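You operate a simulated robot arm through the tools that you are given. There is no shell and no other tool. Be economical: measure what you need, move in short steps, check, and stop when the job is done.

The job below is to be done with a simulated robot arm. You get a single attempt, and the scene is never put back.

TASK
Put the silver block in the metal holder and grease its top.
Fine: use the blue stick and the white pot; lay the blue pot lid on the workbench's black mat meanwhile; put stick and lid back. A coat counts when it lies all over at full strength: go over it till it gets no stronger.

It is judged by the outcome, as a careful person would: the job done as asked, and still so three seconds after it is handed in. It fails if anything else is knocked over, pushed out of place, dropped, spilled or broken. Lids that push on must go on centred and level and be pressed home; caps that screw on are set level and turned clockwise until they are tight.

THE ROBOT
A 6-joint arm with a two-finger parallel gripper, fixed in place. Base frame: the origin is at the foot of the arm, x ahead of it, y to its left, z up; the work surface is at about z = 3. Readings come in mm, degrees, newtons and seconds.
With the tool pointing down near the work surface it reaches from about 140 to 580 mm from the base axis. Its first joint turns from -66.0 to 66.0 degrees. Payload 2.1 kg.
Tool frame: the origin (TCP) lies between the finger pads and is the grasp point; the fingertips stand 30 mm ahead of it; z points along the fingers, y is the line along which they close. The gripper opens to 94 mm. The fingers are 28 mm wide and 10 mm thick; the gripper's body (50 by 96 mm) begins 55 mm behind the TCP.
Orientation is that of the tool frame in the base frame, as [roll, pitch, yaw] about the fixed x, y, z axes, in that order (R = Rz(yaw) Ry(pitch) Rx(roll)). With the fingers straight down and closing along the base's y, the tool's x points along the base's -x, its y along +y and its z along -z.

THE INTERFACE
- The arm moves only by the tool play_rows. Its arguments are lists of equal length, an entry for each row: "offset": the shift along the tool's x, y, z in units of 20 mm (1.0 is 20 mm), a list of three; "angular": the turn, a rotation vector about the tool's x, y, z in units of 6 degrees (1.0 is 6 degrees), a list of three; "grip": the finger opening in mm, from 0 to 94. In form: {"offset": [[dx, dy, dz], ...], "angular": [[wx, wy, wz], ...], "grip": [grip, ...]}. A call has 1 to 10 rows; each row shifts and turns the commanded pose from where the row before left it, along the tool's axes as they then stand. A call with a number of a shift or a turn outside -1 to 1 is refused whole. Each row takes 0.2 s and may step no farther than 50 mm and 8.6 degrees from the row before; otherwise, or with a gripper value out of range, the whole call is refused. Where a pose cannot be reached the arm comes as near as it can. A force on the tool above 90 N (or 10 N above the force at the start of the call, whichever is more), or a blocked arm, ends the call early, and 0.2 s more pass. Each finger travels about 72 mm/s and halts on what it meets, pressing with about 38 N; the grip force reading is that of the motor and also rises with nothing between the fingers. The clock runs only during rows and for 0.2 s after the last one: add rows that do not move to give the fingers time. The reply holds the time, the measured pose of the TCP, the force on the tool along the base axes, the opening and the grip force, in the units named above and with some noise, with the torque about the TCP (base axes, N m) and any sound that the robot's microphone picked up.
- Cameras (640 x 400 px; columns grow to the right, rows downward): "scene" is fixed at [46.1, -358.6, 491.9]; the picture's right is [0.83, -0.55, 0.00], its down [-0.27, -0.40, -0.88] and it looks along [0.48, 0.73, -0.48] (base axes); focal length 319 px, centre (320, 200). "wrist" rides on the gripper at [76, 14, -102] in the tool frame; the picture's right is [-0.18, 0.98, 0.00], its down [-0.75, -0.14, -0.64] and it looks along [-0.63, -0.12, 0.77] (tool axes); focal length 243 px, centre (320, 200).
- get_image(camera): a new picture of that camera. No time passes.
- locate(camera, pixels): for up to 12 pixels [column, row] of the newest picture of that camera ("zoom" is the newest enlarged one), the place [x, y, z] in the base frame of the surface seen there, good to about 3 mm, but the place of the scene camera against the robot may be out by one fixed shift of up to 12 mm in any direction. No time passes.
- inspect(camera, box): a new picture of the part [left, top, right, bottom] of that camera's present view, enlarged. No time passes.
- hand_in(): hands the job in; it is judged then, once.

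Work in short steps. Measure before you move; look again where a grasp or a placing could have gone wrong, and mend it. You have 80 turns and 54 pictures in all, those below and enlarged ones among them. Open the gripper and draw the arm clear of the work before you hand the job in, unless the task says otherwise; then end with one line.

The tools are called by a JSON object that holds its "name" and its "arguments". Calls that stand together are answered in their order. play_rows: Moves the arm, as the interface text tells. Its arguments: {"type":"object","properties":{"offset":{"type":"array","items":{"type":"array","items":{"type":"number"}}},"angular":{"type":"array","items":{"type":"array","items":{"type":"number"}}},"grip":{"type":"array","items":{"type":"number"}}},"required":["offset","angular","grip"]} The other tools are called the same way: get_image (camera) takes a picture; locate (camera, pixels) gives the place of the surface under pixels of a picture; inspect (camera, box) takes an enlarged picture of a part of a camera's view; hand_in () hands the job in.

At the start:

```text
clock: 0.0
ee_pos: [251.8, 194.9, 351.1]
orientation: [179.9, 0.1, 180.0]
wrist_force: [-0.5, 1.4, -1.1]
wrist_torque: [0.01, -0.02, 0.03]
gripper_width: 93.9
gripper_force: 0.1
```

scene: 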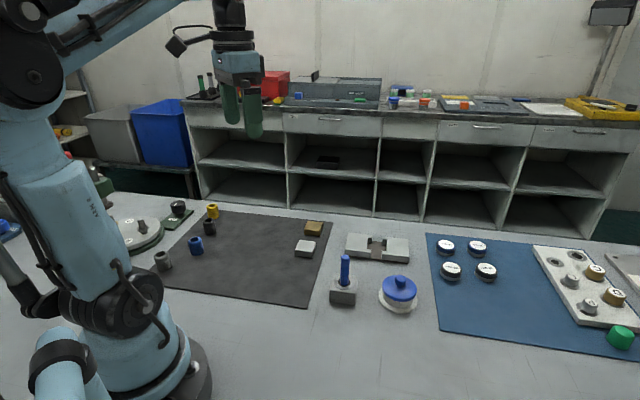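
wrist: 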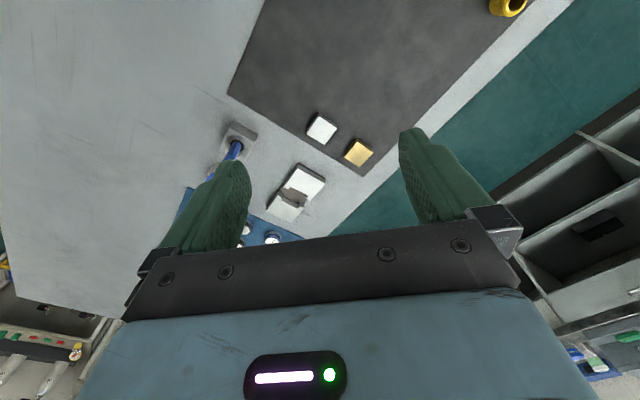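

The scene shows the silver block near (304,248), holder near (377,246), blue stick at (344,272) and pot at (399,292). I enlarge that area and measure.

{"name": "inspect", "arguments": {"camera": "scene", "box": [270, 200, 440, 320]}}

{"name": "inspect", "arguments": {"camera": "wrist", "box": [200, 90, 400, 230]}}

```text
3.33 times, centred on (355, 260) of scene
```

zoom: 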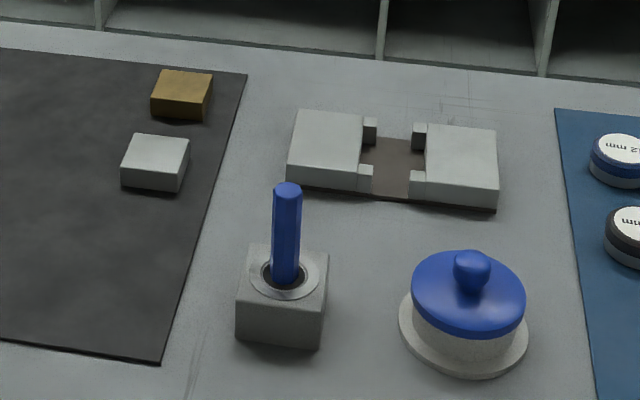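

```text
2.86 times, centred on (300, 160) of wrist
```

zoom: 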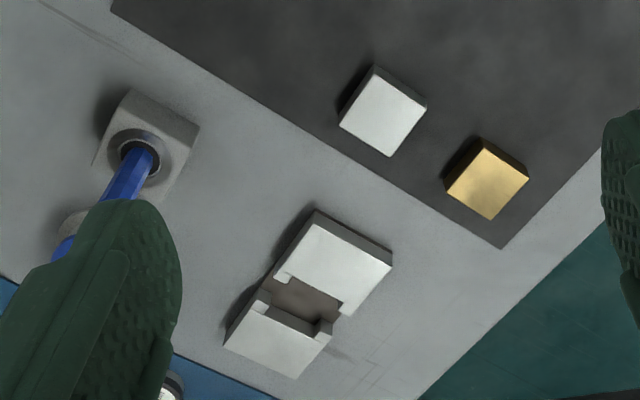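

Now I measure block, holder and stick in the wrist zoom, and stick and pot in the scene picture.

{"name": "locate", "arguments": {"camera": "zoom", "pixels": [[377, 76], [423, 108], [389, 153], [342, 123], [382, 114], [318, 226], [390, 265], [338, 312], [272, 278], [228, 345], [294, 376], [306, 300]]}}

{"name": "locate", "arguments": {"camera": "scene", "pixels": [[345, 257], [345, 272], [333, 282], [354, 284], [399, 280], [399, 270], [381, 281], [418, 283], [399, 308], [304, 248], [377, 243], [313, 228]]}}

```text
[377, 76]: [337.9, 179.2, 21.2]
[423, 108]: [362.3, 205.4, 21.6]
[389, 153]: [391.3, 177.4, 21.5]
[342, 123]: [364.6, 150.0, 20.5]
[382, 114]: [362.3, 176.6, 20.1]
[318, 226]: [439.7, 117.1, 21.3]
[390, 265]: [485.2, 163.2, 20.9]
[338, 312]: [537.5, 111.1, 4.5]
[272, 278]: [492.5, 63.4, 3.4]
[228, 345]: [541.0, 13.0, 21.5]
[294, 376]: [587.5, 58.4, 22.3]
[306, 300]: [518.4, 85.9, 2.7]
```

```text
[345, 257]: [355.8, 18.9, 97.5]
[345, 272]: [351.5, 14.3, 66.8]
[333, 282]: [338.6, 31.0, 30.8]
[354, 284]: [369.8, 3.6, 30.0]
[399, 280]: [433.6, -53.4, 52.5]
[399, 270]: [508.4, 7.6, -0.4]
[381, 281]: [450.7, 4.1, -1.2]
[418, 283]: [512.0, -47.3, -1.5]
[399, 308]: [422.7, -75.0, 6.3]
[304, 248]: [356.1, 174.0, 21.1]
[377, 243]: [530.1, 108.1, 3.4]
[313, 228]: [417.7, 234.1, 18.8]
```

Silver block centre is about (364,178), turned ~45°, and the holder about (513,87). I move the wrist camera nearer to see the holder's shape.

{"name": "play_rows", "arguments": {"offset": [[-0.62, -0.48, 0.94], [-0.62, -0.48, 0.94], [-0.62, -0.48, 0.94], [-0.62, -0.48, 0.94], [-0.62, -0.48, 0.94], [-0.62, -0.48, 0.94], [-0.62, -0.48, 0.94], [-0.62, -0.48, 0.94]], "angular": [[0, 0, 0], [0, 0, 0], [0, 0, 0], [0, 0, 0], [0, 0, 0], [0, 0, 0], [0, 0, 0], [0, 0, 0]], "grip": [94, 94, 94, 94, 94, 94, 94, 94]}}

{"name": "get_image", "arguments": {"camera": "wrist"}}

```text
clock: 1.8
ee_pos: [351.5, 119.8, 200.4]
orientation: [179.9, 0.1, -180.0]
wrist_force: [0.2, 0.5, -0.1]
wrist_torque: [-0.01, 0.0, -0.02]
gripper_width: 94.0
gripper_force: 0.0
```

```text
49 pictures are left
```

wrist: 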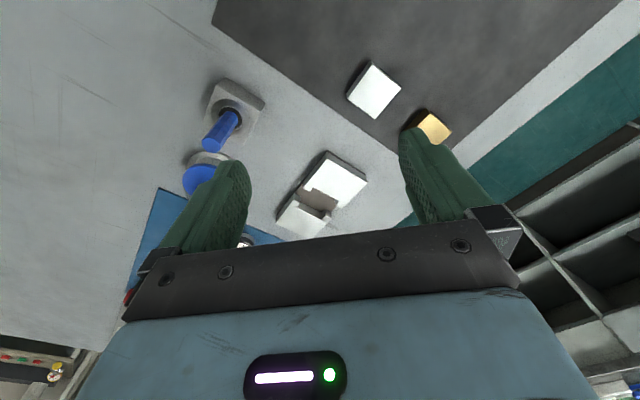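

Holder is at about (322,193) in the wrist view; I enlarge it and the stick/pot.

{"name": "inspect", "arguments": {"camera": "wrist", "box": [270, 145, 374, 241]}}

```text
4.17 times, centred on (322, 193) of wrist
```

zoom: 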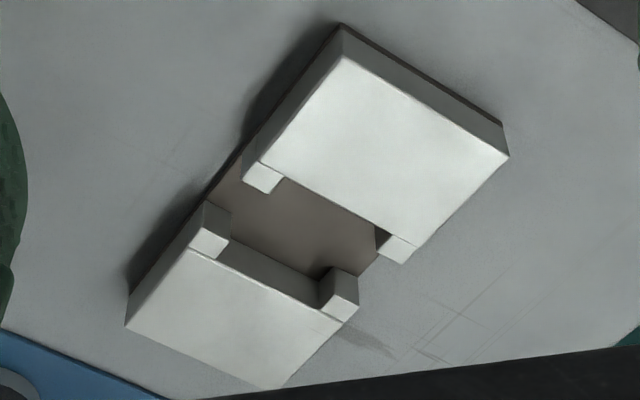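

{"name": "locate", "arguments": {"camera": "zoom", "pixels": [[342, 58], [507, 158], [408, 248], [246, 160], [247, 182], [266, 190], [196, 244], [221, 254], [343, 317], [318, 303], [300, 230], [385, 255]]}}

{"name": "inspect", "arguments": {"camera": "wrist", "box": [180, 60, 290, 200]}}

```text
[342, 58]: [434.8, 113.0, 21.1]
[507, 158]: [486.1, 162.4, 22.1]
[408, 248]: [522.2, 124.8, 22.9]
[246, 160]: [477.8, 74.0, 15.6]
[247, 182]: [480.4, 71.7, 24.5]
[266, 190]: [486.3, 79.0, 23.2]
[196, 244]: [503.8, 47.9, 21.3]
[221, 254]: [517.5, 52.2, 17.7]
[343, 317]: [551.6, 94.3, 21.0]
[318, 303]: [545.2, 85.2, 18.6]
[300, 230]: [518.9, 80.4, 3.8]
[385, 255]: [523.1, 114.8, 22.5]
```

```text
2.86 times, centred on (235, 130) of wrist
```

zoom: 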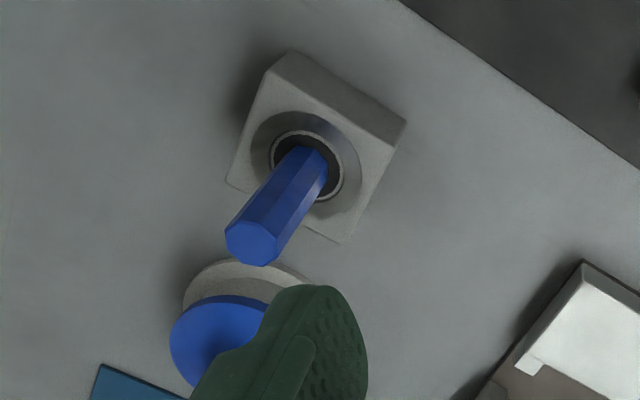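

Holder's pocket lies between jaws along the (1,-1) direction, ~42 mm gap, with corner lips leaving ~25 mm openings. I go over the silver block and turn the tool ~42° so the fingers will close along the (1,1) direction, then refine.

{"name": "play_rows", "arguments": {"offset": [[-0.21, 0.97, 0.4], [-0.21, 0.97, 0.4], [-0.21, 0.97, 0.4], [0, 0, 0.4], [0, 0, 0.4], [0, 0, 0.4], [0, 0, 0.4], [0, 0, 0.4], [0, 0, 0.4], [0, 0, 0.4]], "angular": [[0, 0, 0], [0, 0, 0], [0, 0, 0], [0, 0, 1], [0, 0, 1], [0, 0, 1], [0, 0, 1], [0, 0, 1], [0, 0, 1], [0, 0, 1]], "grip": [94, 94, 94, 94, 94, 94, 94, 94, 94, 94]}}

{"name": "get_image", "arguments": {"camera": "wrist"}}

```text
clock: 4.0
ee_pos: [363.1, 176.0, 119.5]
orientation: [179.9, 0.1, 137.9]
wrist_force: [-0.7, -0.2, -0.5]
wrist_torque: [0.04, -0.02, -0.01]
gripper_width: 94.0
gripper_force: 0.2
```

```text
46 pictures are left
```

wrist: 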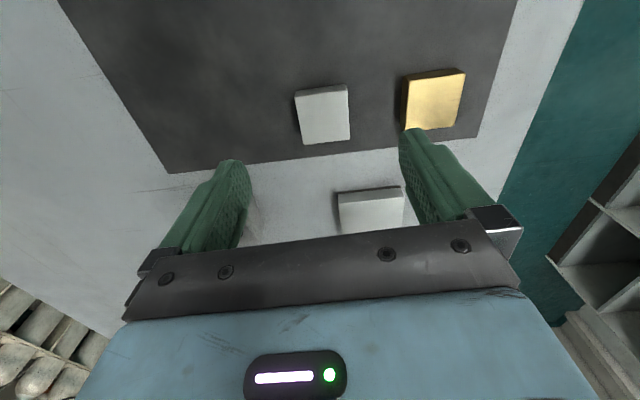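

Silver block spans (295–350, 85–143), brass is close to the right finger. I enlarge to measure.

{"name": "inspect", "arguments": {"camera": "wrist", "box": [270, 55, 480, 187]}}

```text
3.03 times, centred on (375, 121) of wrist
```

zoom: 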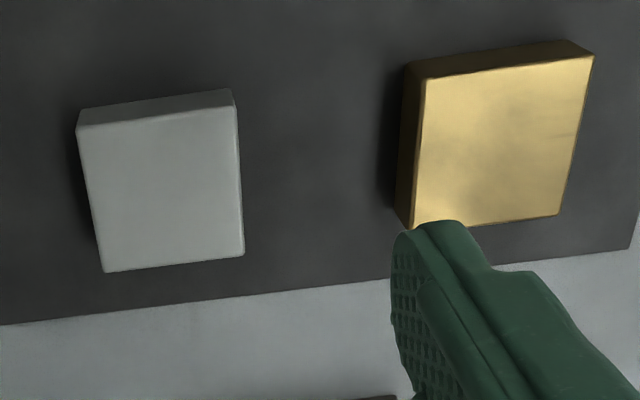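

{"name": "locate", "arguments": {"camera": "zoom", "pixels": [[80, 128], [235, 108], [243, 252], [106, 269], [160, 190], [160, 120], [172, 262], [92, 198], [239, 180], [414, 150], [425, 90], [300, 180]]}}

```text
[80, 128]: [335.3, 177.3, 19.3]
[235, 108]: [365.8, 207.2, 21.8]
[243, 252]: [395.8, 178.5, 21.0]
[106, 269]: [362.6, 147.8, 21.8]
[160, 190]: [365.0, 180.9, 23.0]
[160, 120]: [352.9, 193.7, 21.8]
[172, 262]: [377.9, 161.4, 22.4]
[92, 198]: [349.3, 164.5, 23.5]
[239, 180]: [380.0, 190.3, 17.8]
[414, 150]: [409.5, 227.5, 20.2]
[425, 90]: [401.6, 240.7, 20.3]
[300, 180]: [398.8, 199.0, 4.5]
```

Block centre ≈ (365,178), top z≈21.5, edges at ≈44°, about 44×41 mm. I align yaw, narrow to 66 mm and descend so tips overlap the block by ~8 mm, then close.

{"name": "play_rows", "arguments": {"offset": [[0, 0.12, 0], [0, 0, 0.7], [0, 0, 0.7], [0, 0, 0.7], [0, 0, 0.7], [0, 0, 0.5], [0, 0, 0.5], [0, 0, 0]], "angular": [[0, 0, 0.6], [0, 0, 0], [0, 0, 0], [0, 0, 0], [0, 0, 0], [0, 0, 0], [0, 0, 0], [0, 0, 0]], "grip": [66, 66, 66, 66, 66, 66, 66, 66]}}

{"name": "get_image", "arguments": {"camera": "wrist"}}

```text
clock: 5.8
ee_pos: [366.9, 177.6, 44.3]
orientation: [179.9, 0.1, 134.4]
wrist_force: [0.3, 0.5, 0.1]
wrist_torque: [0.02, -0.01, -0.02]
gripper_width: 65.6
gripper_force: 0.0
```

```text
44 pictures are left
```

wrist: 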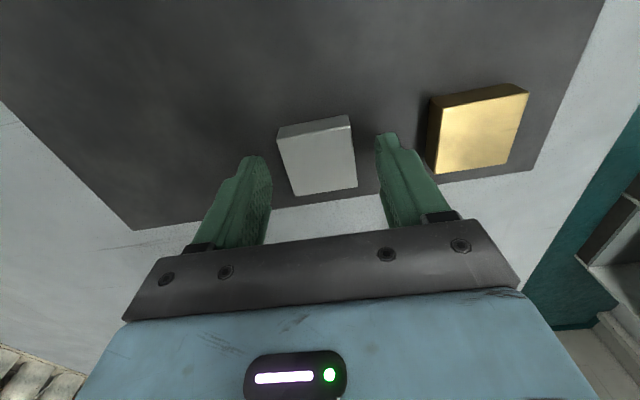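

The fingers straddle the block. I close.

{"name": "play_rows", "arguments": {"offset": [[0, 0, 0], [0, 0, 0], [0, 0, 0]], "angular": [[0, 0, 0], [0, 0, 0], [0, 0, 0]], "grip": [50, 38, 30]}}

{"name": "inspect", "arguments": {"camera": "wrist", "box": [220, 90, 440, 230]}}

```text
clock: 6.6
ee_pos: [366.7, 178.1, 45.1]
orientation: [179.9, 0.1, 134.5]
wrist_force: [-0.3, 0.2, -0.7]
wrist_torque: [-0.01, -0.03, -0.02]
gripper_width: 42.1
gripper_force: 38.6
```

```text
2.86 times, centred on (330, 160) of wrist
```

zoom: 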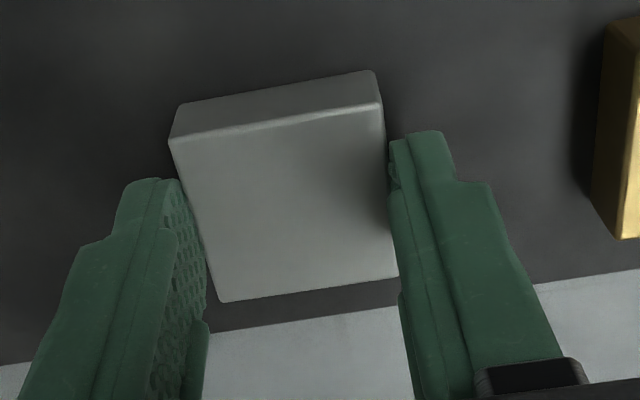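

Gripped at 42.1 mm. I lift 60 mm and check how the block sits relative to the tool.

{"name": "play_rows", "arguments": {"offset": [[0, 0, -0.3], [0, 0, -0.7], [0, 0, -1], [0, 0, -1]], "angular": [[0, 0, 0], [0, 0, 0], [0, 0, 0], [0, 0, 0]], "grip": [30, 30, 30, 30]}}

{"name": "inspect", "arguments": {"camera": "wrist", "box": [220, 90, 440, 230]}}

```text
clock: 7.6
ee_pos: [367.5, 180.6, 104.8]
orientation: [179.8, 0.2, 134.4]
wrist_force: [0.1, -0.8, -1.1]
wrist_torque: [-0.03, 0.03, -0.03]
gripper_width: 42.0
gripper_force: 37.7
```

```text
2.86 times, centred on (330, 160) of wrist
```

zoom: 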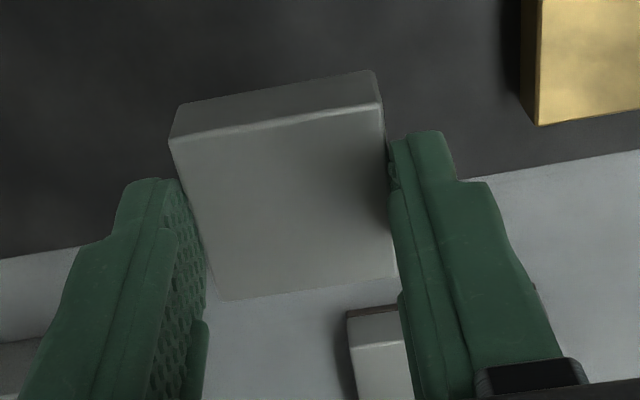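

Held level. I measure its top corners and front lower edge in the hand.

{"name": "locate", "arguments": {"camera": "zoom", "pixels": [[174, 145], [378, 112], [394, 270], [224, 296], [282, 200], [185, 107], [370, 73], [276, 115], [280, 150], [300, 260]]}}

```text
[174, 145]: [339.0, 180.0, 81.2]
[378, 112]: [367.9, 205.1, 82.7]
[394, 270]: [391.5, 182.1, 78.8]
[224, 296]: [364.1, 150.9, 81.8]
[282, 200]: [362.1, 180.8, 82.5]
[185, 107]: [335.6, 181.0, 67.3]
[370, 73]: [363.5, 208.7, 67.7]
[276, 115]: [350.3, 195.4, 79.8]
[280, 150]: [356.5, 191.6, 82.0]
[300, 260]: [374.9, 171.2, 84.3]
```

Block centre is ≈(0.6 back, along v) of TCP, top 23 mm below TCP. I move to a vantage short of the holder to measure it again with the same camera.

{"name": "play_rows", "arguments": {"offset": [[-0.66, 0.44, -0.38], [-0.66, 0.44, -0.38], [-0.66, 0.44, -0.38], [-0.66, 0.44, -0.38], [0, 0, 0]], "angular": [[0, 0, 0], [0, 0, 0], [0, 0, 0], [0, 0, 0], [0, 0, 0]], "grip": [30, 30, 30, 30, 30]}}

{"name": "get_image", "arguments": {"camera": "wrist"}}

```text
clock: 8.8
ee_pos: [428.6, 165.6, 136.4]
orientation: [179.9, 0.1, 134.4]
wrist_force: [-0.5, 0.2, -0.7]
wrist_torque: [-0.02, 0.01, 0.0]
gripper_width: 42.0
gripper_force: 38.3
```

```text
41 pictures are left
```

wrist: 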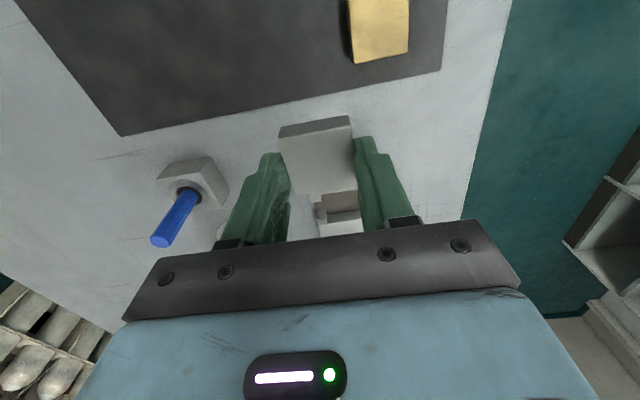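

The hand hides most of the holder here. I use the scene camera, comparing held block and holder in the same view.

{"name": "inspect", "arguments": {"camera": "scene", "box": [320, 180, 430, 270]}}

```text
4.44 times, centred on (375, 225) of scene
```

zoom: 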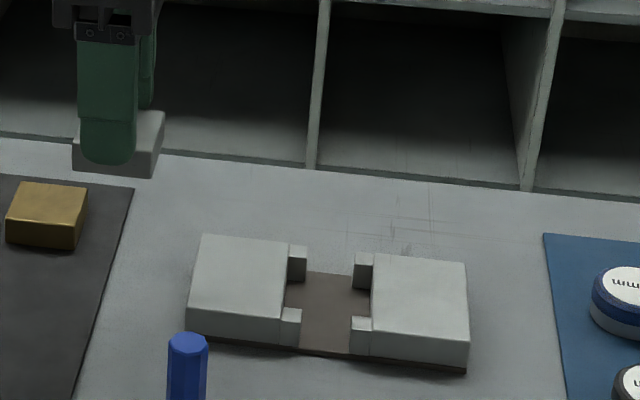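

{"name": "locate", "arguments": {"camera": "zoom", "pixels": [[205, 239], [285, 248], [278, 314], [193, 303], [376, 259], [463, 266], [466, 338], [374, 326], [303, 250], [298, 312], [357, 257], [354, 320]]}}

{"name": "locate", "arguments": {"camera": "zoom", "pixels": [[78, 143], [150, 150], [162, 116], [74, 168], [153, 176], [325, 300], [325, 345]]}}

```text
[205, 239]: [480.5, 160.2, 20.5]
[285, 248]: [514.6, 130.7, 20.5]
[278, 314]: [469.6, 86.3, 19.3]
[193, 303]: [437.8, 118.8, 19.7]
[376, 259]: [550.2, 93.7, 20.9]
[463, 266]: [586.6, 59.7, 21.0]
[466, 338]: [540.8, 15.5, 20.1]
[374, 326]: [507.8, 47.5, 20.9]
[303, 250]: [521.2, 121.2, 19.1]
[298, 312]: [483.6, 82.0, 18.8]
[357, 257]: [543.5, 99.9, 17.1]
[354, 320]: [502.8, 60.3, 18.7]
```

```text
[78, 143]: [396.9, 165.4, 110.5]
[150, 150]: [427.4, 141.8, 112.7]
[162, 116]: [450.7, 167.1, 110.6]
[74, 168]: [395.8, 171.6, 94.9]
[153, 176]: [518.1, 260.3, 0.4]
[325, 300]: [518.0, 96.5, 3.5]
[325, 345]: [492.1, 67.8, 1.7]
```

Combining views, pocket centre is ≈ (513.5, 87.5) in robot frame with ~3 mm clearance each side. I move above it, staying at z≈80.

{"name": "play_rows", "arguments": {"offset": [[-0.82, 0.045, 0.2], [-0.82, 0.045, 0.3], [-0.82, 0.045, 0.4], [-0.82, 0.045, 0.4], [-0.82, 0.045, 0.5], [-0.82, 0.045, 0.5], [-0.84, 0.045, 0.5], [0, 0, 0]], "angular": [[0, 0, 0], [0, 0, 0], [0, 0, 0], [0, 0, 0], [0, 0, 0], [0, 0, 0], [0, 0, 0], [0, 0, 0]], "grip": [30, 30, 30, 30, 30, 30, 30, 30]}}

{"name": "inspect", "arguments": {"camera": "scene", "box": [320, 180, 430, 270]}}

```text
clock: 10.6
ee_pos: [513.0, 86.9, 78.4]
orientation: [180.0, 0.1, 134.3]
wrist_force: [0.1, -1.0, -1.8]
wrist_torque: [0.01, 0.02, 0.0]
gripper_width: 42.2
gripper_force: 38.1
```

```text
4.44 times, centred on (375, 225) of scene
```

zoom: 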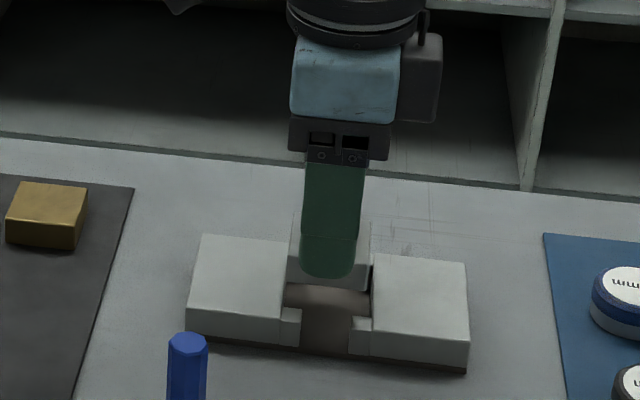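

The block is over the pocket. I lower to just above lip contact.

{"name": "play_rows", "arguments": {"offset": [[0, 0, 0.5], [0, 0, 0.5], [0, 0, 0.2], [0, 0, 0.1], [0, 0, 0.1], [0, 0, 0.1]], "angular": [[0, 0, 0], [0, 0, 0], [0, 0, 0], [0, 0, 0], [0, 0, 0], [0, 0, 0]], "grip": [30, 30, 30, 30, 30, 30]}}

{"name": "inspect", "arguments": {"camera": "scene", "box": [330, 200, 430, 270]}}

```text
clock: 12.0
ee_pos: [514.2, 85.8, 51.6]
orientation: [179.9, 0.1, 134.3]
wrist_force: [5.5, -3.0, 36.9]
wrist_torque: [-0.38, 0.86, 0.17]
gripper_width: 42.2
gripper_force: 38.1
```

```text
5.71 times, centred on (380, 235) of scene
```

zoom: 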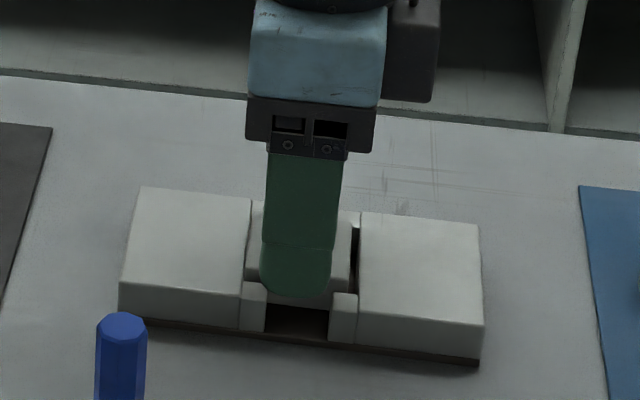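

Contact of 37 N: torque says the front finger's tip is on the left-front lip (u −25, v −14). I raise 2 mm, shift 2 mm along +v and lower again.

{"name": "play_rows", "arguments": {"offset": [[0, 0, -0.15], [-0.09, 0, 0], [0, 0, 0.1], [0, 0, 0.1]], "angular": [[0, 0, 0], [0, 0, 0], [0, 0, 0], [0, 0, 0]], "grip": [30, 30, 30, 30]}}

```text
clock: 13.0
ee_pos: [515.1, 86.5, 50.4]
orientation: [179.8, 0.0, 134.4]
wrist_force: [4.4, 2.8, 57.3]
wrist_torque: [-0.45, 1.42, 0.02]
gripper_width: 41.9
gripper_force: 37.9
```

Still on the same lip (57 N). I back off 2 mm, shift another 1.6 mm and look.

{"name": "play_rows", "arguments": {"offset": [[0, 0, -0.18], [-0.08, 0, 0], [0, 0, 0.08]], "angular": [[0, 0, 0], [0, 0, 0], [0, 0, 0]], "grip": [30, 30, 30]}}

{"name": "inspect", "arguments": {"camera": "scene", "box": [350, 215, 410, 257]}}

```text
clock: 13.8
ee_pos: [514.3, 85.3, 51.5]
orientation: [179.9, -0.1, 134.4]
wrist_force: [-7.5, 10.3, 24.1]
wrist_torque: [0.15, 0.77, -0.33]
gripper_width: 42.1
gripper_force: 38.2
```

```text
9.52 times, centred on (380, 236) of scene
```

zoom: 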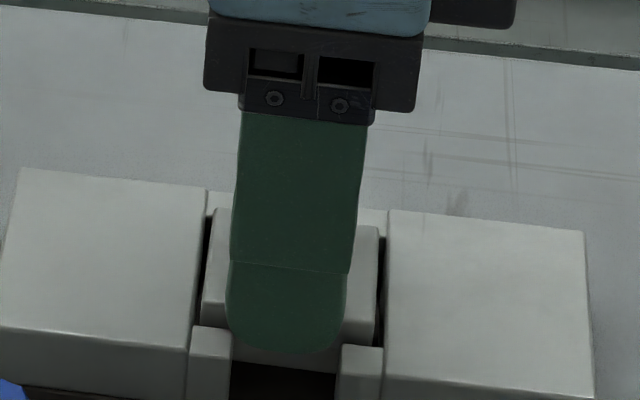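

Block is now centred in the pocket with gaps both sides; tips are resting on the lips and cannot go lower. I ease off half a millimetre, release it for the short guided settle, and rise.

{"name": "play_rows", "arguments": {"offset": [[0, 0, -0.03], [0, 0, 0], [0, 0, 0], [0, 0, -0.5], [0, 0, -1], [0, 0, -1], [0, 0, -1]], "angular": [[0, 0, 0], [0, 0, 0], [0, 0, 0], [0, 0, 0], [0, 0, 0], [0, 0, 0], [0, 0, 0]], "grip": [30, 62, 62, 62, 62, 62, 62]}}

{"name": "inspect", "arguments": {"camera": "scene", "box": [330, 200, 430, 270]}}

```text
clock: 15.4
ee_pos: [518.5, 84.8, 120.9]
orientation: [179.9, 0.0, 134.5]
wrist_force: [-0.1, 0.0, -0.1]
wrist_torque: [0.01, -0.03, -0.01]
gripper_width: 61.9
gripper_force: 0.0
```

```text
5.71 times, centred on (380, 235) of scene
```

zoom: 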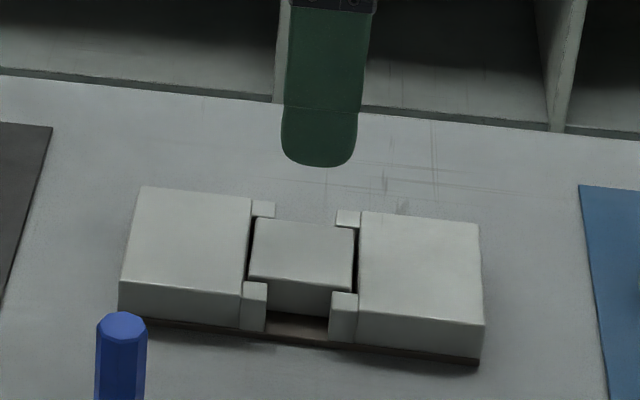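

The block has dropped into the pocket. I check that it's level and fully down.

{"name": "locate", "arguments": {"camera": "zoom", "pixels": [[258, 224], [350, 232], [345, 286], [255, 275], [302, 255], [190, 240], [420, 270], [297, 326], [297, 300], [263, 209], [345, 217]]}}

{"name": "inspect", "arguments": {"camera": "scene", "box": [320, 245, 430, 320]}}

```text
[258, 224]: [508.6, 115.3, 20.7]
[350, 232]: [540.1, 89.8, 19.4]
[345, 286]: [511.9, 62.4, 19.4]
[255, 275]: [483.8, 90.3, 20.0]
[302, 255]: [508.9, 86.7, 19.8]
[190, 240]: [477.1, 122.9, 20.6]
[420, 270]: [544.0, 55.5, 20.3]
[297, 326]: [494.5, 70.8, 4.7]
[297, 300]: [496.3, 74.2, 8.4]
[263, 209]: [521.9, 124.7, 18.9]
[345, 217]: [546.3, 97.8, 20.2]
```

```text
5.33 times, centred on (375, 282) of scene
```

zoom: 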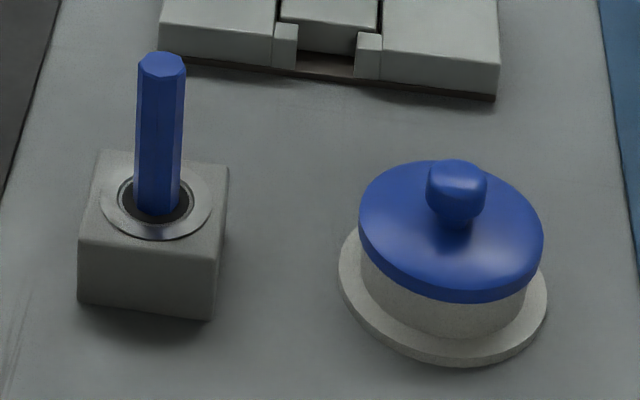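

Block is level with the jaws (z≈20). Now I measure the pot lid knob, lid rim, and the stick and stand in this zoom.

{"name": "locate", "arguments": {"camera": "zoom", "pixels": [[457, 168], [456, 185], [430, 188], [485, 188], [457, 215], [365, 225], [538, 230], [450, 290], [440, 170], [450, 328], [450, 362]]}}

{"name": "locate", "arguments": {"camera": "zoom", "pixels": [[161, 62], [142, 66], [182, 66], [160, 90], [160, 150], [158, 200], [105, 215], [208, 200], [100, 155], [225, 170], [208, 240], [85, 235]]}}

```text
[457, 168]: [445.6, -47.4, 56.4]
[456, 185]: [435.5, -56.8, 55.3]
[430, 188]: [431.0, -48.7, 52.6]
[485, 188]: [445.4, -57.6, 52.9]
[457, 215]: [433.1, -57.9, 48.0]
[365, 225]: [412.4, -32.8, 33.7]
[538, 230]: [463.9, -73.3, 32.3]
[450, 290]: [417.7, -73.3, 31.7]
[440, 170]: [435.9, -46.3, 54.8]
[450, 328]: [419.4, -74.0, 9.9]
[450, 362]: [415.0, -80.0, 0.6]
```

```text
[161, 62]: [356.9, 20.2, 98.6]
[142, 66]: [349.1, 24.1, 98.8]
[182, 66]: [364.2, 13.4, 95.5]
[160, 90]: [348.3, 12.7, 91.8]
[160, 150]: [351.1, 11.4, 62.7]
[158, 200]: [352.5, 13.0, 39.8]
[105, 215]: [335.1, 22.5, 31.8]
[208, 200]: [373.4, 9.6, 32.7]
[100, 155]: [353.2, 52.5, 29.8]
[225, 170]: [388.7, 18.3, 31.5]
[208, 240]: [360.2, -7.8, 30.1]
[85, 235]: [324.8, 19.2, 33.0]
```

Lid knob is near (438,-52), top z≈57; stick axis near (357,20), vertical, top z≈98. I move above the pot to refine with the wrist camera.

{"name": "play_rows", "arguments": {"offset": [[-0.26, -0.956, -0.4], [-0.26, -0.956, -0.4], [-0.26, -0.956, -0.4], [-0.26, -0.956, -0.3], [-0.26, -0.956, 0], [-0.26, -0.956, 0], [-0.26, -0.956, 0], [-0.26, -0.956, 0]], "angular": [[0, 0, 0], [0, 0, 0], [0, 0, 0], [0, 0, 0], [0, 0, 0], [0, 0, 0], [0, 0, 0], [0, 0, 0]], "grip": [62, 62, 62, 62, 62, 62, 62, 62]}}

{"name": "get_image", "arguments": {"camera": "wrist"}}

```text
clock: 17.2
ee_pos: [435.5, -51.6, 150.9]
orientation: [179.9, 0.2, 134.3]
wrist_force: [0.9, 0.0, -0.1]
wrist_torque: [0.01, 0.05, 0.0]
gripper_width: 61.8
gripper_force: 0.1
```

```text
34 pictures are left
```

wrist: 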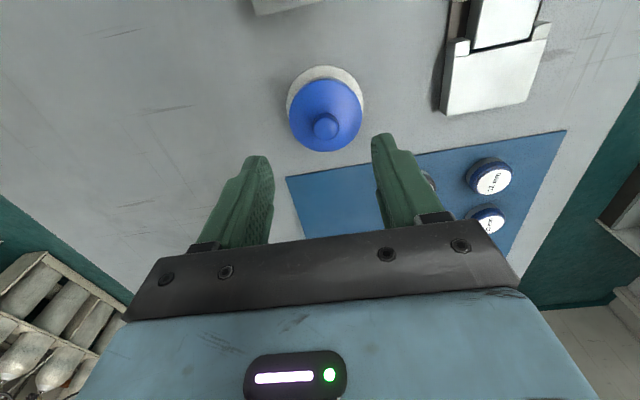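

{"name": "inspect", "arguments": {"camera": "wrist", "box": [270, 55, 380, 165]}}

```text
3.64 times, centred on (325, 110) of wrist
```

zoom: 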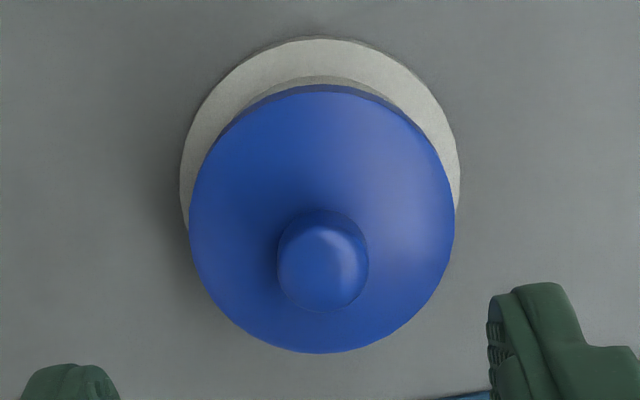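

Lid is round, rim spans columns 190–456, knob at (325,262). I locate these.

{"name": "locate", "arguments": {"camera": "zoom", "pixels": [[325, 260], [285, 258], [363, 258], [325, 230], [325, 300], [196, 230], [448, 225], [322, 94], [322, 346], [322, 200], [260, 300], [186, 180]]}}

{"name": "locate", "arguments": {"camera": "scene", "pixels": [[195, 245], [210, 222], [166, 240], [240, 215], [325, 222], [307, 306], [180, 280], [250, 250], [270, 250], [260, 280], [290, 285], [304, 250]]}}

```text
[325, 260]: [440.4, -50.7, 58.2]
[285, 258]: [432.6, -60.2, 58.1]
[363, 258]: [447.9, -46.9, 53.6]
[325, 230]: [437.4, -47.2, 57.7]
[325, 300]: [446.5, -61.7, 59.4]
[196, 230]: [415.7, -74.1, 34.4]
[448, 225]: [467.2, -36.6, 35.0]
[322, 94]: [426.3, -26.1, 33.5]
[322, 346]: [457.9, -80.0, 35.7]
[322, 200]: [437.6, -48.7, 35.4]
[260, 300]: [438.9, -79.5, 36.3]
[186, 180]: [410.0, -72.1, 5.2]
```

```text
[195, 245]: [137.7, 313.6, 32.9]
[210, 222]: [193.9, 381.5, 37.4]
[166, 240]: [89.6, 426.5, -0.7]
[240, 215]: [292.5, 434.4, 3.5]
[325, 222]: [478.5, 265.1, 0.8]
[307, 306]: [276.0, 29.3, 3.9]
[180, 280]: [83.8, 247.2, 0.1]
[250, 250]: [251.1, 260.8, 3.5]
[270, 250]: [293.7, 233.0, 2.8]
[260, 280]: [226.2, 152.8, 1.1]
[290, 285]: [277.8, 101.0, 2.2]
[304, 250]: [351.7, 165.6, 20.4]
```

Knob ≈(440.5,-53), top z 58, lid surface ≈36–42. I descend so the fingertips straddle the knob at z≈44, opened to 44 mm.

{"name": "play_rows", "arguments": {"offset": [[-0.225, 0.13, 0.4], [0, 0, 0.8], [0, 0, 0.8], [0, 0, 0.8], [0, 0, 0.5], [0, 0, 0.3], [0, 0, 0.2]], "angular": [[0, 0, 0], [0, 0, 0], [0, 0, 0], [0, 0, 0], [0, 0, 0], [0, 0, 0], [0, 0, 0]], "grip": [44, 44, 44, 44, 44, 44, 44]}}

{"name": "inspect", "arguments": {"camera": "wrist", "box": [240, 80, 400, 200]}}

{"name": "inspect", "arguments": {"camera": "scene", "box": [350, 235, 450, 315]}}

```text
clock: 18.8
ee_pos: [440.5, -53.6, 74.9]
orientation: [179.8, 0.1, 134.4]
wrist_force: [0.2, 0.7, 0.4]
wrist_torque: [-0.01, -0.01, 0.0]
gripper_width: 44.2
gripper_force: 0.0
```

```text
3.33 times, centred on (320, 140) of wrist
```

zoom: 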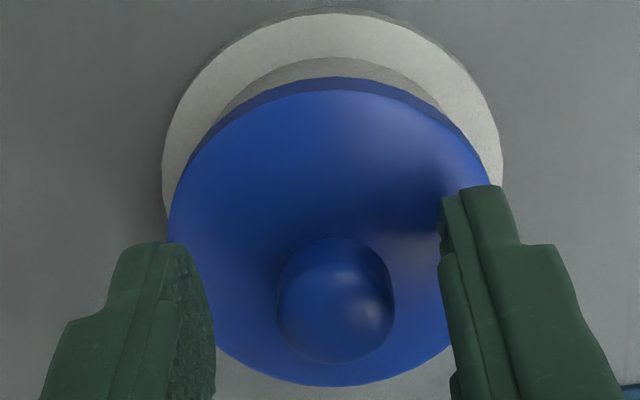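

```text
5.00 times, centred on (400, 275) of scene
```

zoom: 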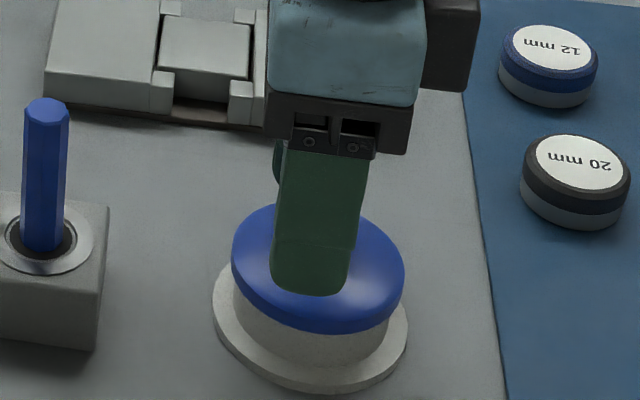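

The knob seems ~2 mm toward the right finger; I shift 2 mm in +y and close.

{"name": "play_rows", "arguments": {"offset": [[0, 0.1, 0], [0, 0, 0], [0, 0, 0], [0, 0, 0]], "angular": [[0, 0, 0], [0, 0, 0], [0, 0, 0], [0, 0, 0]], "grip": [44, 26, 10, 5]}}

{"name": "inspect", "arguments": {"camera": "wrist", "box": [240, 80, 400, 200]}}

```text
clock: 19.8
ee_pos: [440.8, -52.8, 75.7]
orientation: [179.9, 0.1, 134.4]
wrist_force: [-0.7, -0.4, 0.0]
wrist_torque: [-0.05, 0.02, 0.0]
gripper_width: 19.4
gripper_force: 38.1
```

```text
3.33 times, centred on (320, 140) of wrist
```

zoom: 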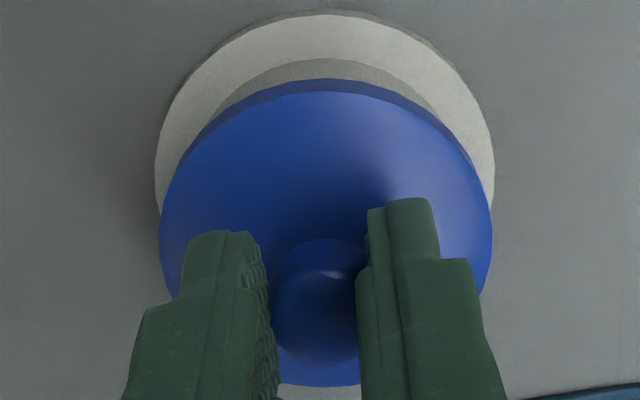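

Knob gripped (19.4 mm). I lift straight up slowly.

{"name": "play_rows", "arguments": {"offset": [[0, 0, -0.2], [0, 0, -0.3], [0, 0, -0.5], [0, 0, -1], [0, 0, -1]], "angular": [[0, 0, 0], [0, 0, 0], [0, 0, 0], [0, 0, 0], [0, 0, 0]], "grip": [5, 5, 5, 5, 5]}}

{"name": "get_image", "arguments": {"camera": "scene"}}

```text
clock: 21.0
ee_pos: [442.0, -53.1, 133.0]
orientation: [179.9, 0.1, 134.5]
wrist_force: [0.5, 0.2, -0.9]
wrist_torque: [-0.01, 0.02, 0.01]
gripper_width: 19.1
gripper_force: 38.6
```

```text
29 pictures are left
```

scene: 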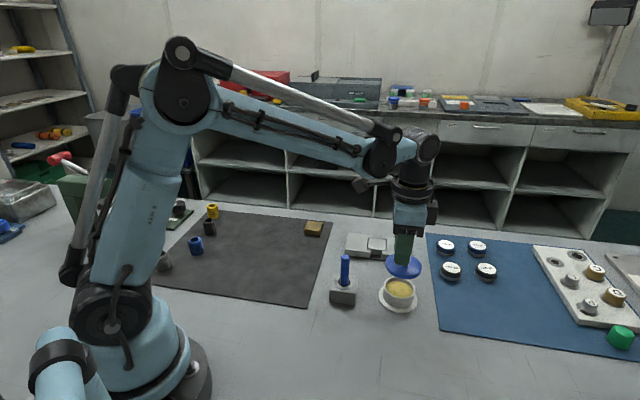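

The lid is off and the grease shows. I raise to z≈170 and carry the lid toward the black mat at about (335,180).

{"name": "play_rows", "arguments": {"offset": [[0, 0, -0.9], [0, 0, -0.9], [1, 0.36, 0], [1, 0.36, 0], [1, 0.36, 0], [1, 0.36, 0], [1, 0.36, 0], [1, 0.36, 0], [1, 0.36, 0], [1, 0.36, 0]], "angular": [[0, 0, 0], [0, 0, 0], [0, 0, 0], [0, 0, 0], [0, 0, 0], [0, 0, 0], [0, 0, 0], [0, 0, 0], [0, 0, 0], [0, 0, 0]], "grip": [5, 5, 5, 5, 5, 5, 5, 5, 5, 5]}}

{"name": "play_rows", "arguments": {"offset": [[1, 0.36, 0], [1, 0.36, 0], [1, 0.36, 0.5], [1, 0.36, 0.5], [0, 0, 0.8], [0, 0, 0.8], [0, 0, 0.8], [0, 0, 0]], "angular": [[0, 0, 0], [0, 0, 0], [0, 0, 0], [0, 0, 0], [0, 0, 0], [0, 0, 0], [0, 0, 0], [0, 0, 0]], "grip": [5, 5, 5, 5, 5, 5, 5, 5]}}

{"name": "get_image", "arguments": {"camera": "scene"}}

```text
clock: 23.2
ee_pos: [370.3, 103.6, 170.6]
orientation: [179.8, 0.2, 134.3]
wrist_force: [0.9, 0.0, -0.7]
wrist_torque: [0.01, -0.01, 0.0]
gripper_width: 19.1
gripper_force: 38.5
```

```text
clock: 25.0
ee_pos: [337.3, 179.6, 102.3]
orientation: [-180.0, 0.1, 134.4]
wrist_force: [-0.8, 0.7, -0.6]
wrist_torque: [0.01, 0.0, -0.01]
gripper_width: 19.0
gripper_force: 38.1
```

```text
28 pictures are left
```

scene: 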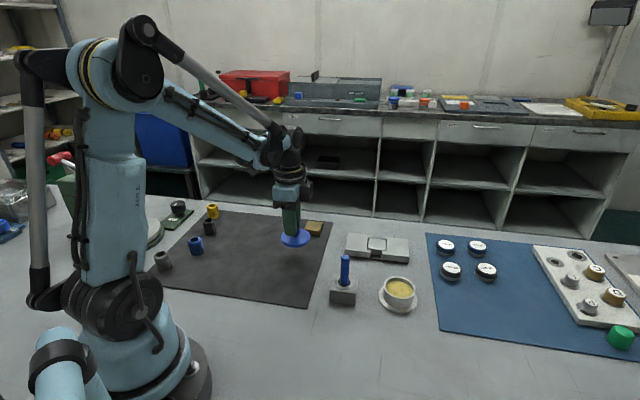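

Lid hovers over the mat's clear area. I lower, finishing in small steps to feel contact.

{"name": "play_rows", "arguments": {"offset": [[0, 0, 0.8], [0, 0, 0.7], [0, 0, 0.3], [0, 0, 0.15], [0, 0, 0.1], [0, 0, 0.1]], "angular": [[0, 0, 0], [0, 0, 0], [0, 0, 0], [0, 0, 0], [0, 0, 0], [0, 0, 0]], "grip": [5, 5, 5, 5, 5, 5]}}

{"name": "inspect", "arguments": {"camera": "scene", "box": [250, 190, 340, 270]}}

```text
clock: 26.4
ee_pos: [335.9, 179.8, 59.7]
orientation: [180.0, 0.1, 134.5]
wrist_force: [-0.3, 0.5, 0.0]
wrist_torque: [-0.02, 0.04, -0.01]
gripper_width: 19.0
gripper_force: 38.2
```

```text
5.00 times, centred on (295, 230) of scene
```

zoom: 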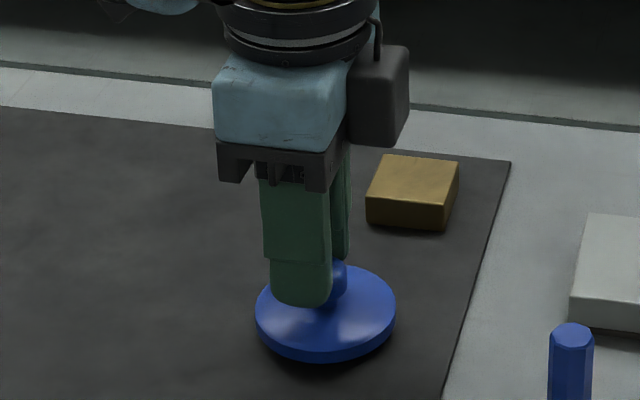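

Still a few mm above the mat, no force. I continue down in 1.6 mm steps.

{"name": "play_rows", "arguments": {"offset": [[0, 0, 0.08], [0, 0, 0.08], [0, 0, 0.08], [0, 0, 0.08]], "angular": [[0, 0, 0], [0, 0, 0], [0, 0, 0], [0, 0, 0]], "grip": [5, 5, 5, 5]}}

```text
clock: 27.4
ee_pos: [335.3, 180.5, 53.2]
orientation: [179.9, 0.1, 134.4]
wrist_force: [1.0, 0.6, -0.9]
wrist_torque: [0.05, -0.05, -0.02]
gripper_width: 18.9
gripper_force: 38.1
```

{"name": "play_rows", "arguments": {"offset": [[0, 0, 0.08], [0, 0, 0.08]], "angular": [[0, 0, 0], [0, 0, 0]], "grip": [5, 5]}}

{"name": "inspect", "arguments": {"camera": "scene", "box": [250, 190, 340, 270]}}

```text
clock: 28.0
ee_pos: [335.6, 179.7, 51.0]
orientation: [179.8, 0.1, 134.3]
wrist_force: [4.1, 1.9, 31.0]
wrist_torque: [-0.31, -0.08, 0.02]
gripper_width: 19.6
gripper_force: 37.8
```

```text
5.00 times, centred on (295, 230) of scene
```

zoom: 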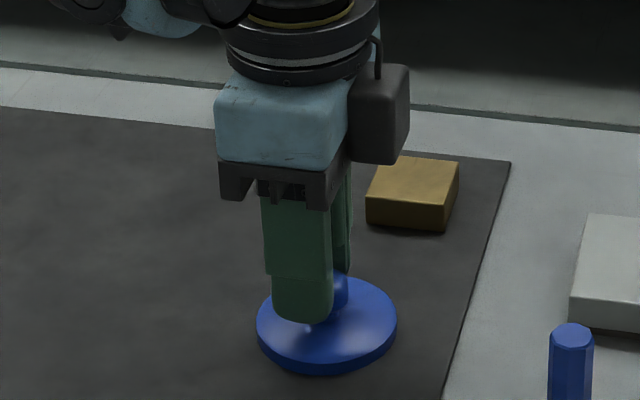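

Lid rests on the mat (31 N contact). I release, rise and carry on over the stick.

{"name": "play_rows", "arguments": {"offset": [[0, 0, -0.04], [0, 0, 0], [0, 0, 0], [0, 0, -0.6], [0, 0, -1], [0, 0, -1], [0, 0, -1], [0, 0, -1], [0, 0, -0.6]], "angular": [[0, 0, 0], [0, 0, 0], [0, 0, 0], [0, 0, 0], [0, 0, 0], [0, 0, 0], [0, 0, 0], [0, 0, 0], [0, 0, 0]], "grip": [5, 30, 44, 44, 44, 44, 44, 44, 44]}}

{"name": "play_rows", "arguments": {"offset": [[-0.92, -0.69, 0], [-0.92, -0.69, 0], [-0.92, -0.69, 0], [-0.92, -0.69, 0], [-0.92, -0.69, 0], [-0.92, -0.69, 0], [-0.92, -0.69, 0], [0, 0, 0]], "angular": [[0, 0, 0], [0, 0, 0], [0, 0, 0], [0, 0, 0], [0, 0, 0], [0, 0, 0], [0, 0, 0], [0, 0, 0]], "grip": [44, 44, 44, 44, 44, 44, 44, 44]}}

{"name": "get_image", "arguments": {"camera": "wrist"}}

{"name": "get_image", "arguments": {"camera": "scene"}}

```text
clock: 30.0
ee_pos: [336.0, 178.3, 155.7]
orientation: [179.9, 0.1, 134.4]
wrist_force: [0.0, 0.3, 1.0]
wrist_torque: [-0.04, -0.03, -0.01]
gripper_width: 44.1
gripper_force: 0.1
```

```text
clock: 31.8
ee_pos: [357.1, 18.4, 155.4]
orientation: [180.0, 0.0, 134.3]
wrist_force: [-0.6, 1.0, 0.2]
wrist_torque: [-0.02, 0.03, -0.02]
gripper_width: 44.1
gripper_force: 0.1
```

```text
25 pictures are left
```

wrist: 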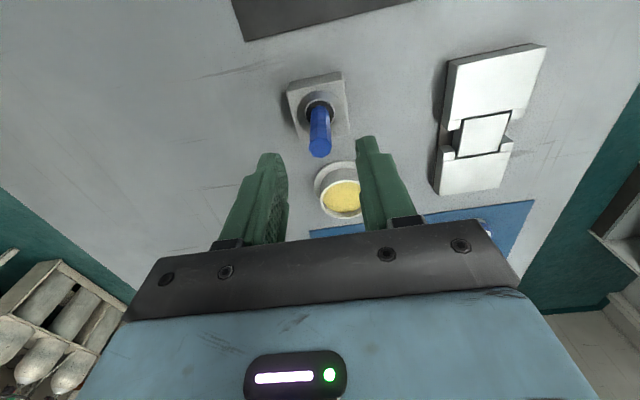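

```text
24 pictures are left
```

scene: 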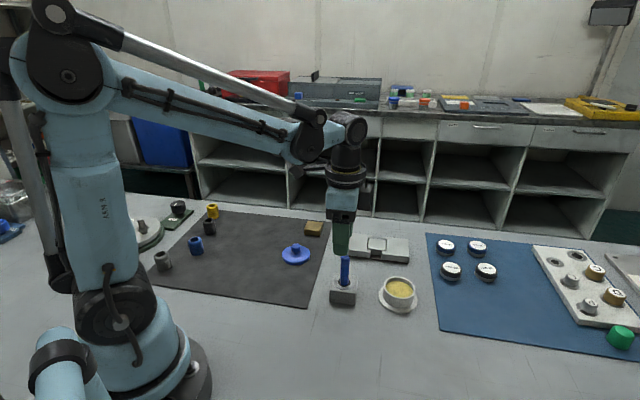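

Stick top at (320,146), slightly forward of the TCP. I locate stick, pot rim and grease in the wrist view.

{"name": "locate", "arguments": {"camera": "wrist", "pixels": [[320, 147], [313, 147], [327, 147], [319, 125], [318, 110], [340, 195], [317, 190], [340, 216], [338, 164], [292, 95], [340, 73], [346, 132]]}}

```text
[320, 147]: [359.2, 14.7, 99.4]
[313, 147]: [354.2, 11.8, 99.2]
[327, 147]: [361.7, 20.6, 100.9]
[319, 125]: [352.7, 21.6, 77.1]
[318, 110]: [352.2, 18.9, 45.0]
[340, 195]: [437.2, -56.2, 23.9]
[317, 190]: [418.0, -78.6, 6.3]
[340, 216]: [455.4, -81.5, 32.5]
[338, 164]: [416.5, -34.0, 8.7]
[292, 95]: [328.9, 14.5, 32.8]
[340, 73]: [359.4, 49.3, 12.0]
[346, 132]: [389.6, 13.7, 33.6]
```

Stick axis ≈ (359,17.5). I descend around it to TCP z≈74 (tips at 44, above the stand at 31).

{"name": "play_rows", "arguments": {"offset": [[-0.105, 0.05, 0], [0, 0, 0.7], [0, 0, 0.7], [0, 0, 0.7], [0, 0, 0.7], [0, 0, 0.7], [0, 0, 0.55], [0, 0, 0]], "angular": [[0, 0, 0], [0, 0, 0], [0, 0, 0], [0, 0, 0], [0, 0, 0], [0, 0, 0], [0, 0, 0], [0, 0, 0]], "grip": [44, 44, 44, 44, 44, 44, 44, 44]}}

{"name": "get_image", "arguments": {"camera": "wrist"}}

```text
clock: 33.6
ee_pos: [359.7, 20.6, 74.1]
orientation: [179.9, 0.1, 134.4]
wrist_force: [0.1, -0.5, -0.3]
wrist_torque: [0.02, 0.02, 0.02]
gripper_width: 44.0
gripper_force: 0.0
```

```text
23 pictures are left
```

wrist: 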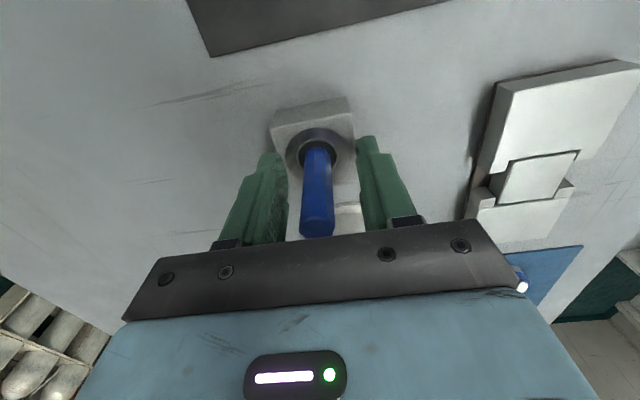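

The stick is centred between the fingers (col ≈317). I close on it.

{"name": "play_rows", "arguments": {"offset": [[0, 0, 0], [0, 0, 0], [0, 0, 0], [0, 0, 0]], "angular": [[0, 0, 0], [0, 0, 0], [0, 0, 0], [0, 0, 0]], "grip": [26, 14, 5, 5]}}

{"name": "play_rows", "arguments": {"offset": [[0, 0, -0.3], [0, 0, -0.6], [0, 0, -1], [0, 0, -1], [0, 0, -1]], "angular": [[0, 0, 0], [0, 0, 0], [0, 0, 0], [0, 0, 0], [0, 0, 0]], "grip": [5, 5, 5, 5, 5]}}

{"name": "inspect", "arguments": {"camera": "scene", "box": [310, 200, 430, 320]}}

```text
clock: 34.6
ee_pos: [360.0, 19.2, 72.8]
orientation: [179.9, 0.2, 134.5]
wrist_force: [-0.4, 0.1, 0.7]
wrist_torque: [-0.03, 0.0, -0.02]
gripper_width: 15.9
gripper_force: 38.0
```

```text
clock: 35.8
ee_pos: [358.9, 19.6, 151.6]
orientation: [-180.0, 0.1, 134.5]
wrist_force: [0.6, -0.6, -1.0]
wrist_torque: [0.01, -0.01, 0.0]
gripper_width: 15.5
gripper_force: 38.7
```

```text
3.33 times, centred on (370, 260) of scene
```

zoom: 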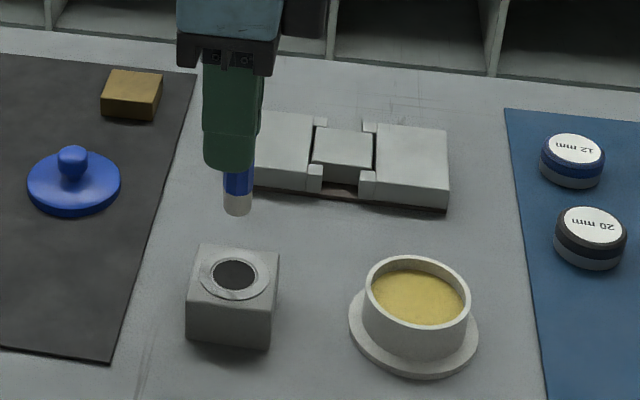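

Stick out, with a pale applicator tip at (238,205). I locate tip bottom, grease surface and pot rim.

{"name": "locate", "arguments": {"camera": "zoom", "pixels": [[238, 211], [238, 200], [238, 185], [224, 203], [251, 203], [418, 297], [380, 300], [458, 295], [366, 290], [470, 295], [418, 260], [418, 328]]}}

```text
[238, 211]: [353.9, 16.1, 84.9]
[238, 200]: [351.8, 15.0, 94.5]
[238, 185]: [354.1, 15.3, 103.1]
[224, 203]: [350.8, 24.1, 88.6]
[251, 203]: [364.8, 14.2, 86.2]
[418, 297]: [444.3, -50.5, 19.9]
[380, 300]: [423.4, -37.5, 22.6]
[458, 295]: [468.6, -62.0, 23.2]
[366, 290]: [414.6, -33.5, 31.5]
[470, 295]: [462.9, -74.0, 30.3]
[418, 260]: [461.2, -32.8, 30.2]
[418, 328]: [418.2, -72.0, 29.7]
```

Tip is ≈67 mm below TCP; grease surface ≈z 21. I move over the pot centre (440.8,-53) and lower to just above the grease.

{"name": "play_rows", "arguments": {"offset": [[-0.91, 0.064, 0], [-0.91, 0.064, 0], [-0.91, 0.064, 0], [-0.91, 0.064, 0], [-0.91, 0.064, 0], [-0.91, 0.064, 0], [0, 0, 0.8], [0, 0, 0.8], [0, 0, 0.8], [0, 0, 0.3]], "angular": [[0, 0, 0], [0, 0, 0], [0, 0, 0], [0, 0, 0], [0, 0, 0], [0, 0, 0], [0, 0, 0], [0, 0, 0], [0, 0, 0], [0, 0, 0]], "grip": [5, 5, 5, 5, 5, 5, 5, 5, 5, 5]}}

{"name": "inspect", "arguments": {"camera": "scene", "box": [350, 235, 450, 315]}}

```text
clock: 38.0
ee_pos: [441.0, -52.5, 98.2]
orientation: [180.0, 0.1, 134.4]
wrist_force: [-0.5, 0.4, 1.1]
wrist_torque: [0.02, 0.01, -0.02]
gripper_width: 15.6
gripper_force: 38.1
```

```text
5.00 times, centred on (400, 275) of scene
```

zoom: 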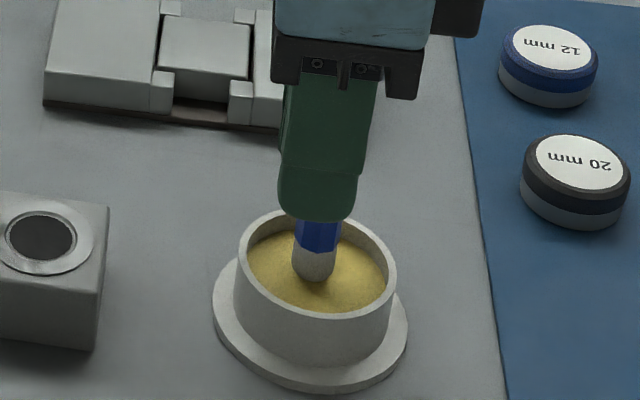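

Tip is centred over the grease. I dip about 14 mm lower, stir a touch, and lift out.

{"name": "play_rows", "arguments": {"offset": [[0, 0, 0.3], [0, 0, 0.25], [0, 0, 0.15], [0.2, 0, 0], [-0.4, 0, 0], [0.2, 0, 0], [0, 0, -0.5], [0, 0, -0.8], [0, 0, -0.6]], "angular": [[0, 0, 0], [0, 0, 0], [0, 0, 0], [0, 0, 0], [0, 0, 0], [0, 0, 0], [0, 0, 0], [0, 0, 0], [0, 0, 0]], "grip": [5, 5, 5, 5, 5, 5, 5, 5, 5]}}

{"name": "inspect", "arguments": {"camera": "scene", "box": [350, 235, 450, 315]}}

```text
clock: 40.0
ee_pos: [441.0, -52.7, 123.2]
orientation: [179.9, 0.1, 134.4]
wrist_force: [0.8, -0.1, -0.9]
wrist_torque: [-0.02, 0.0, 0.01]
gripper_width: 15.6
gripper_force: 37.9
```

```text
5.00 times, centred on (400, 275) of scene
```

zoom: 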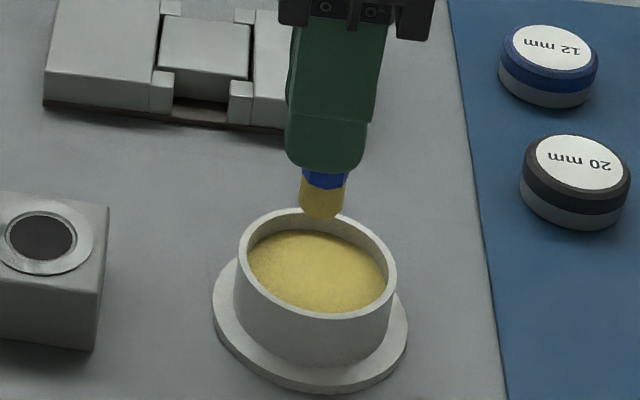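

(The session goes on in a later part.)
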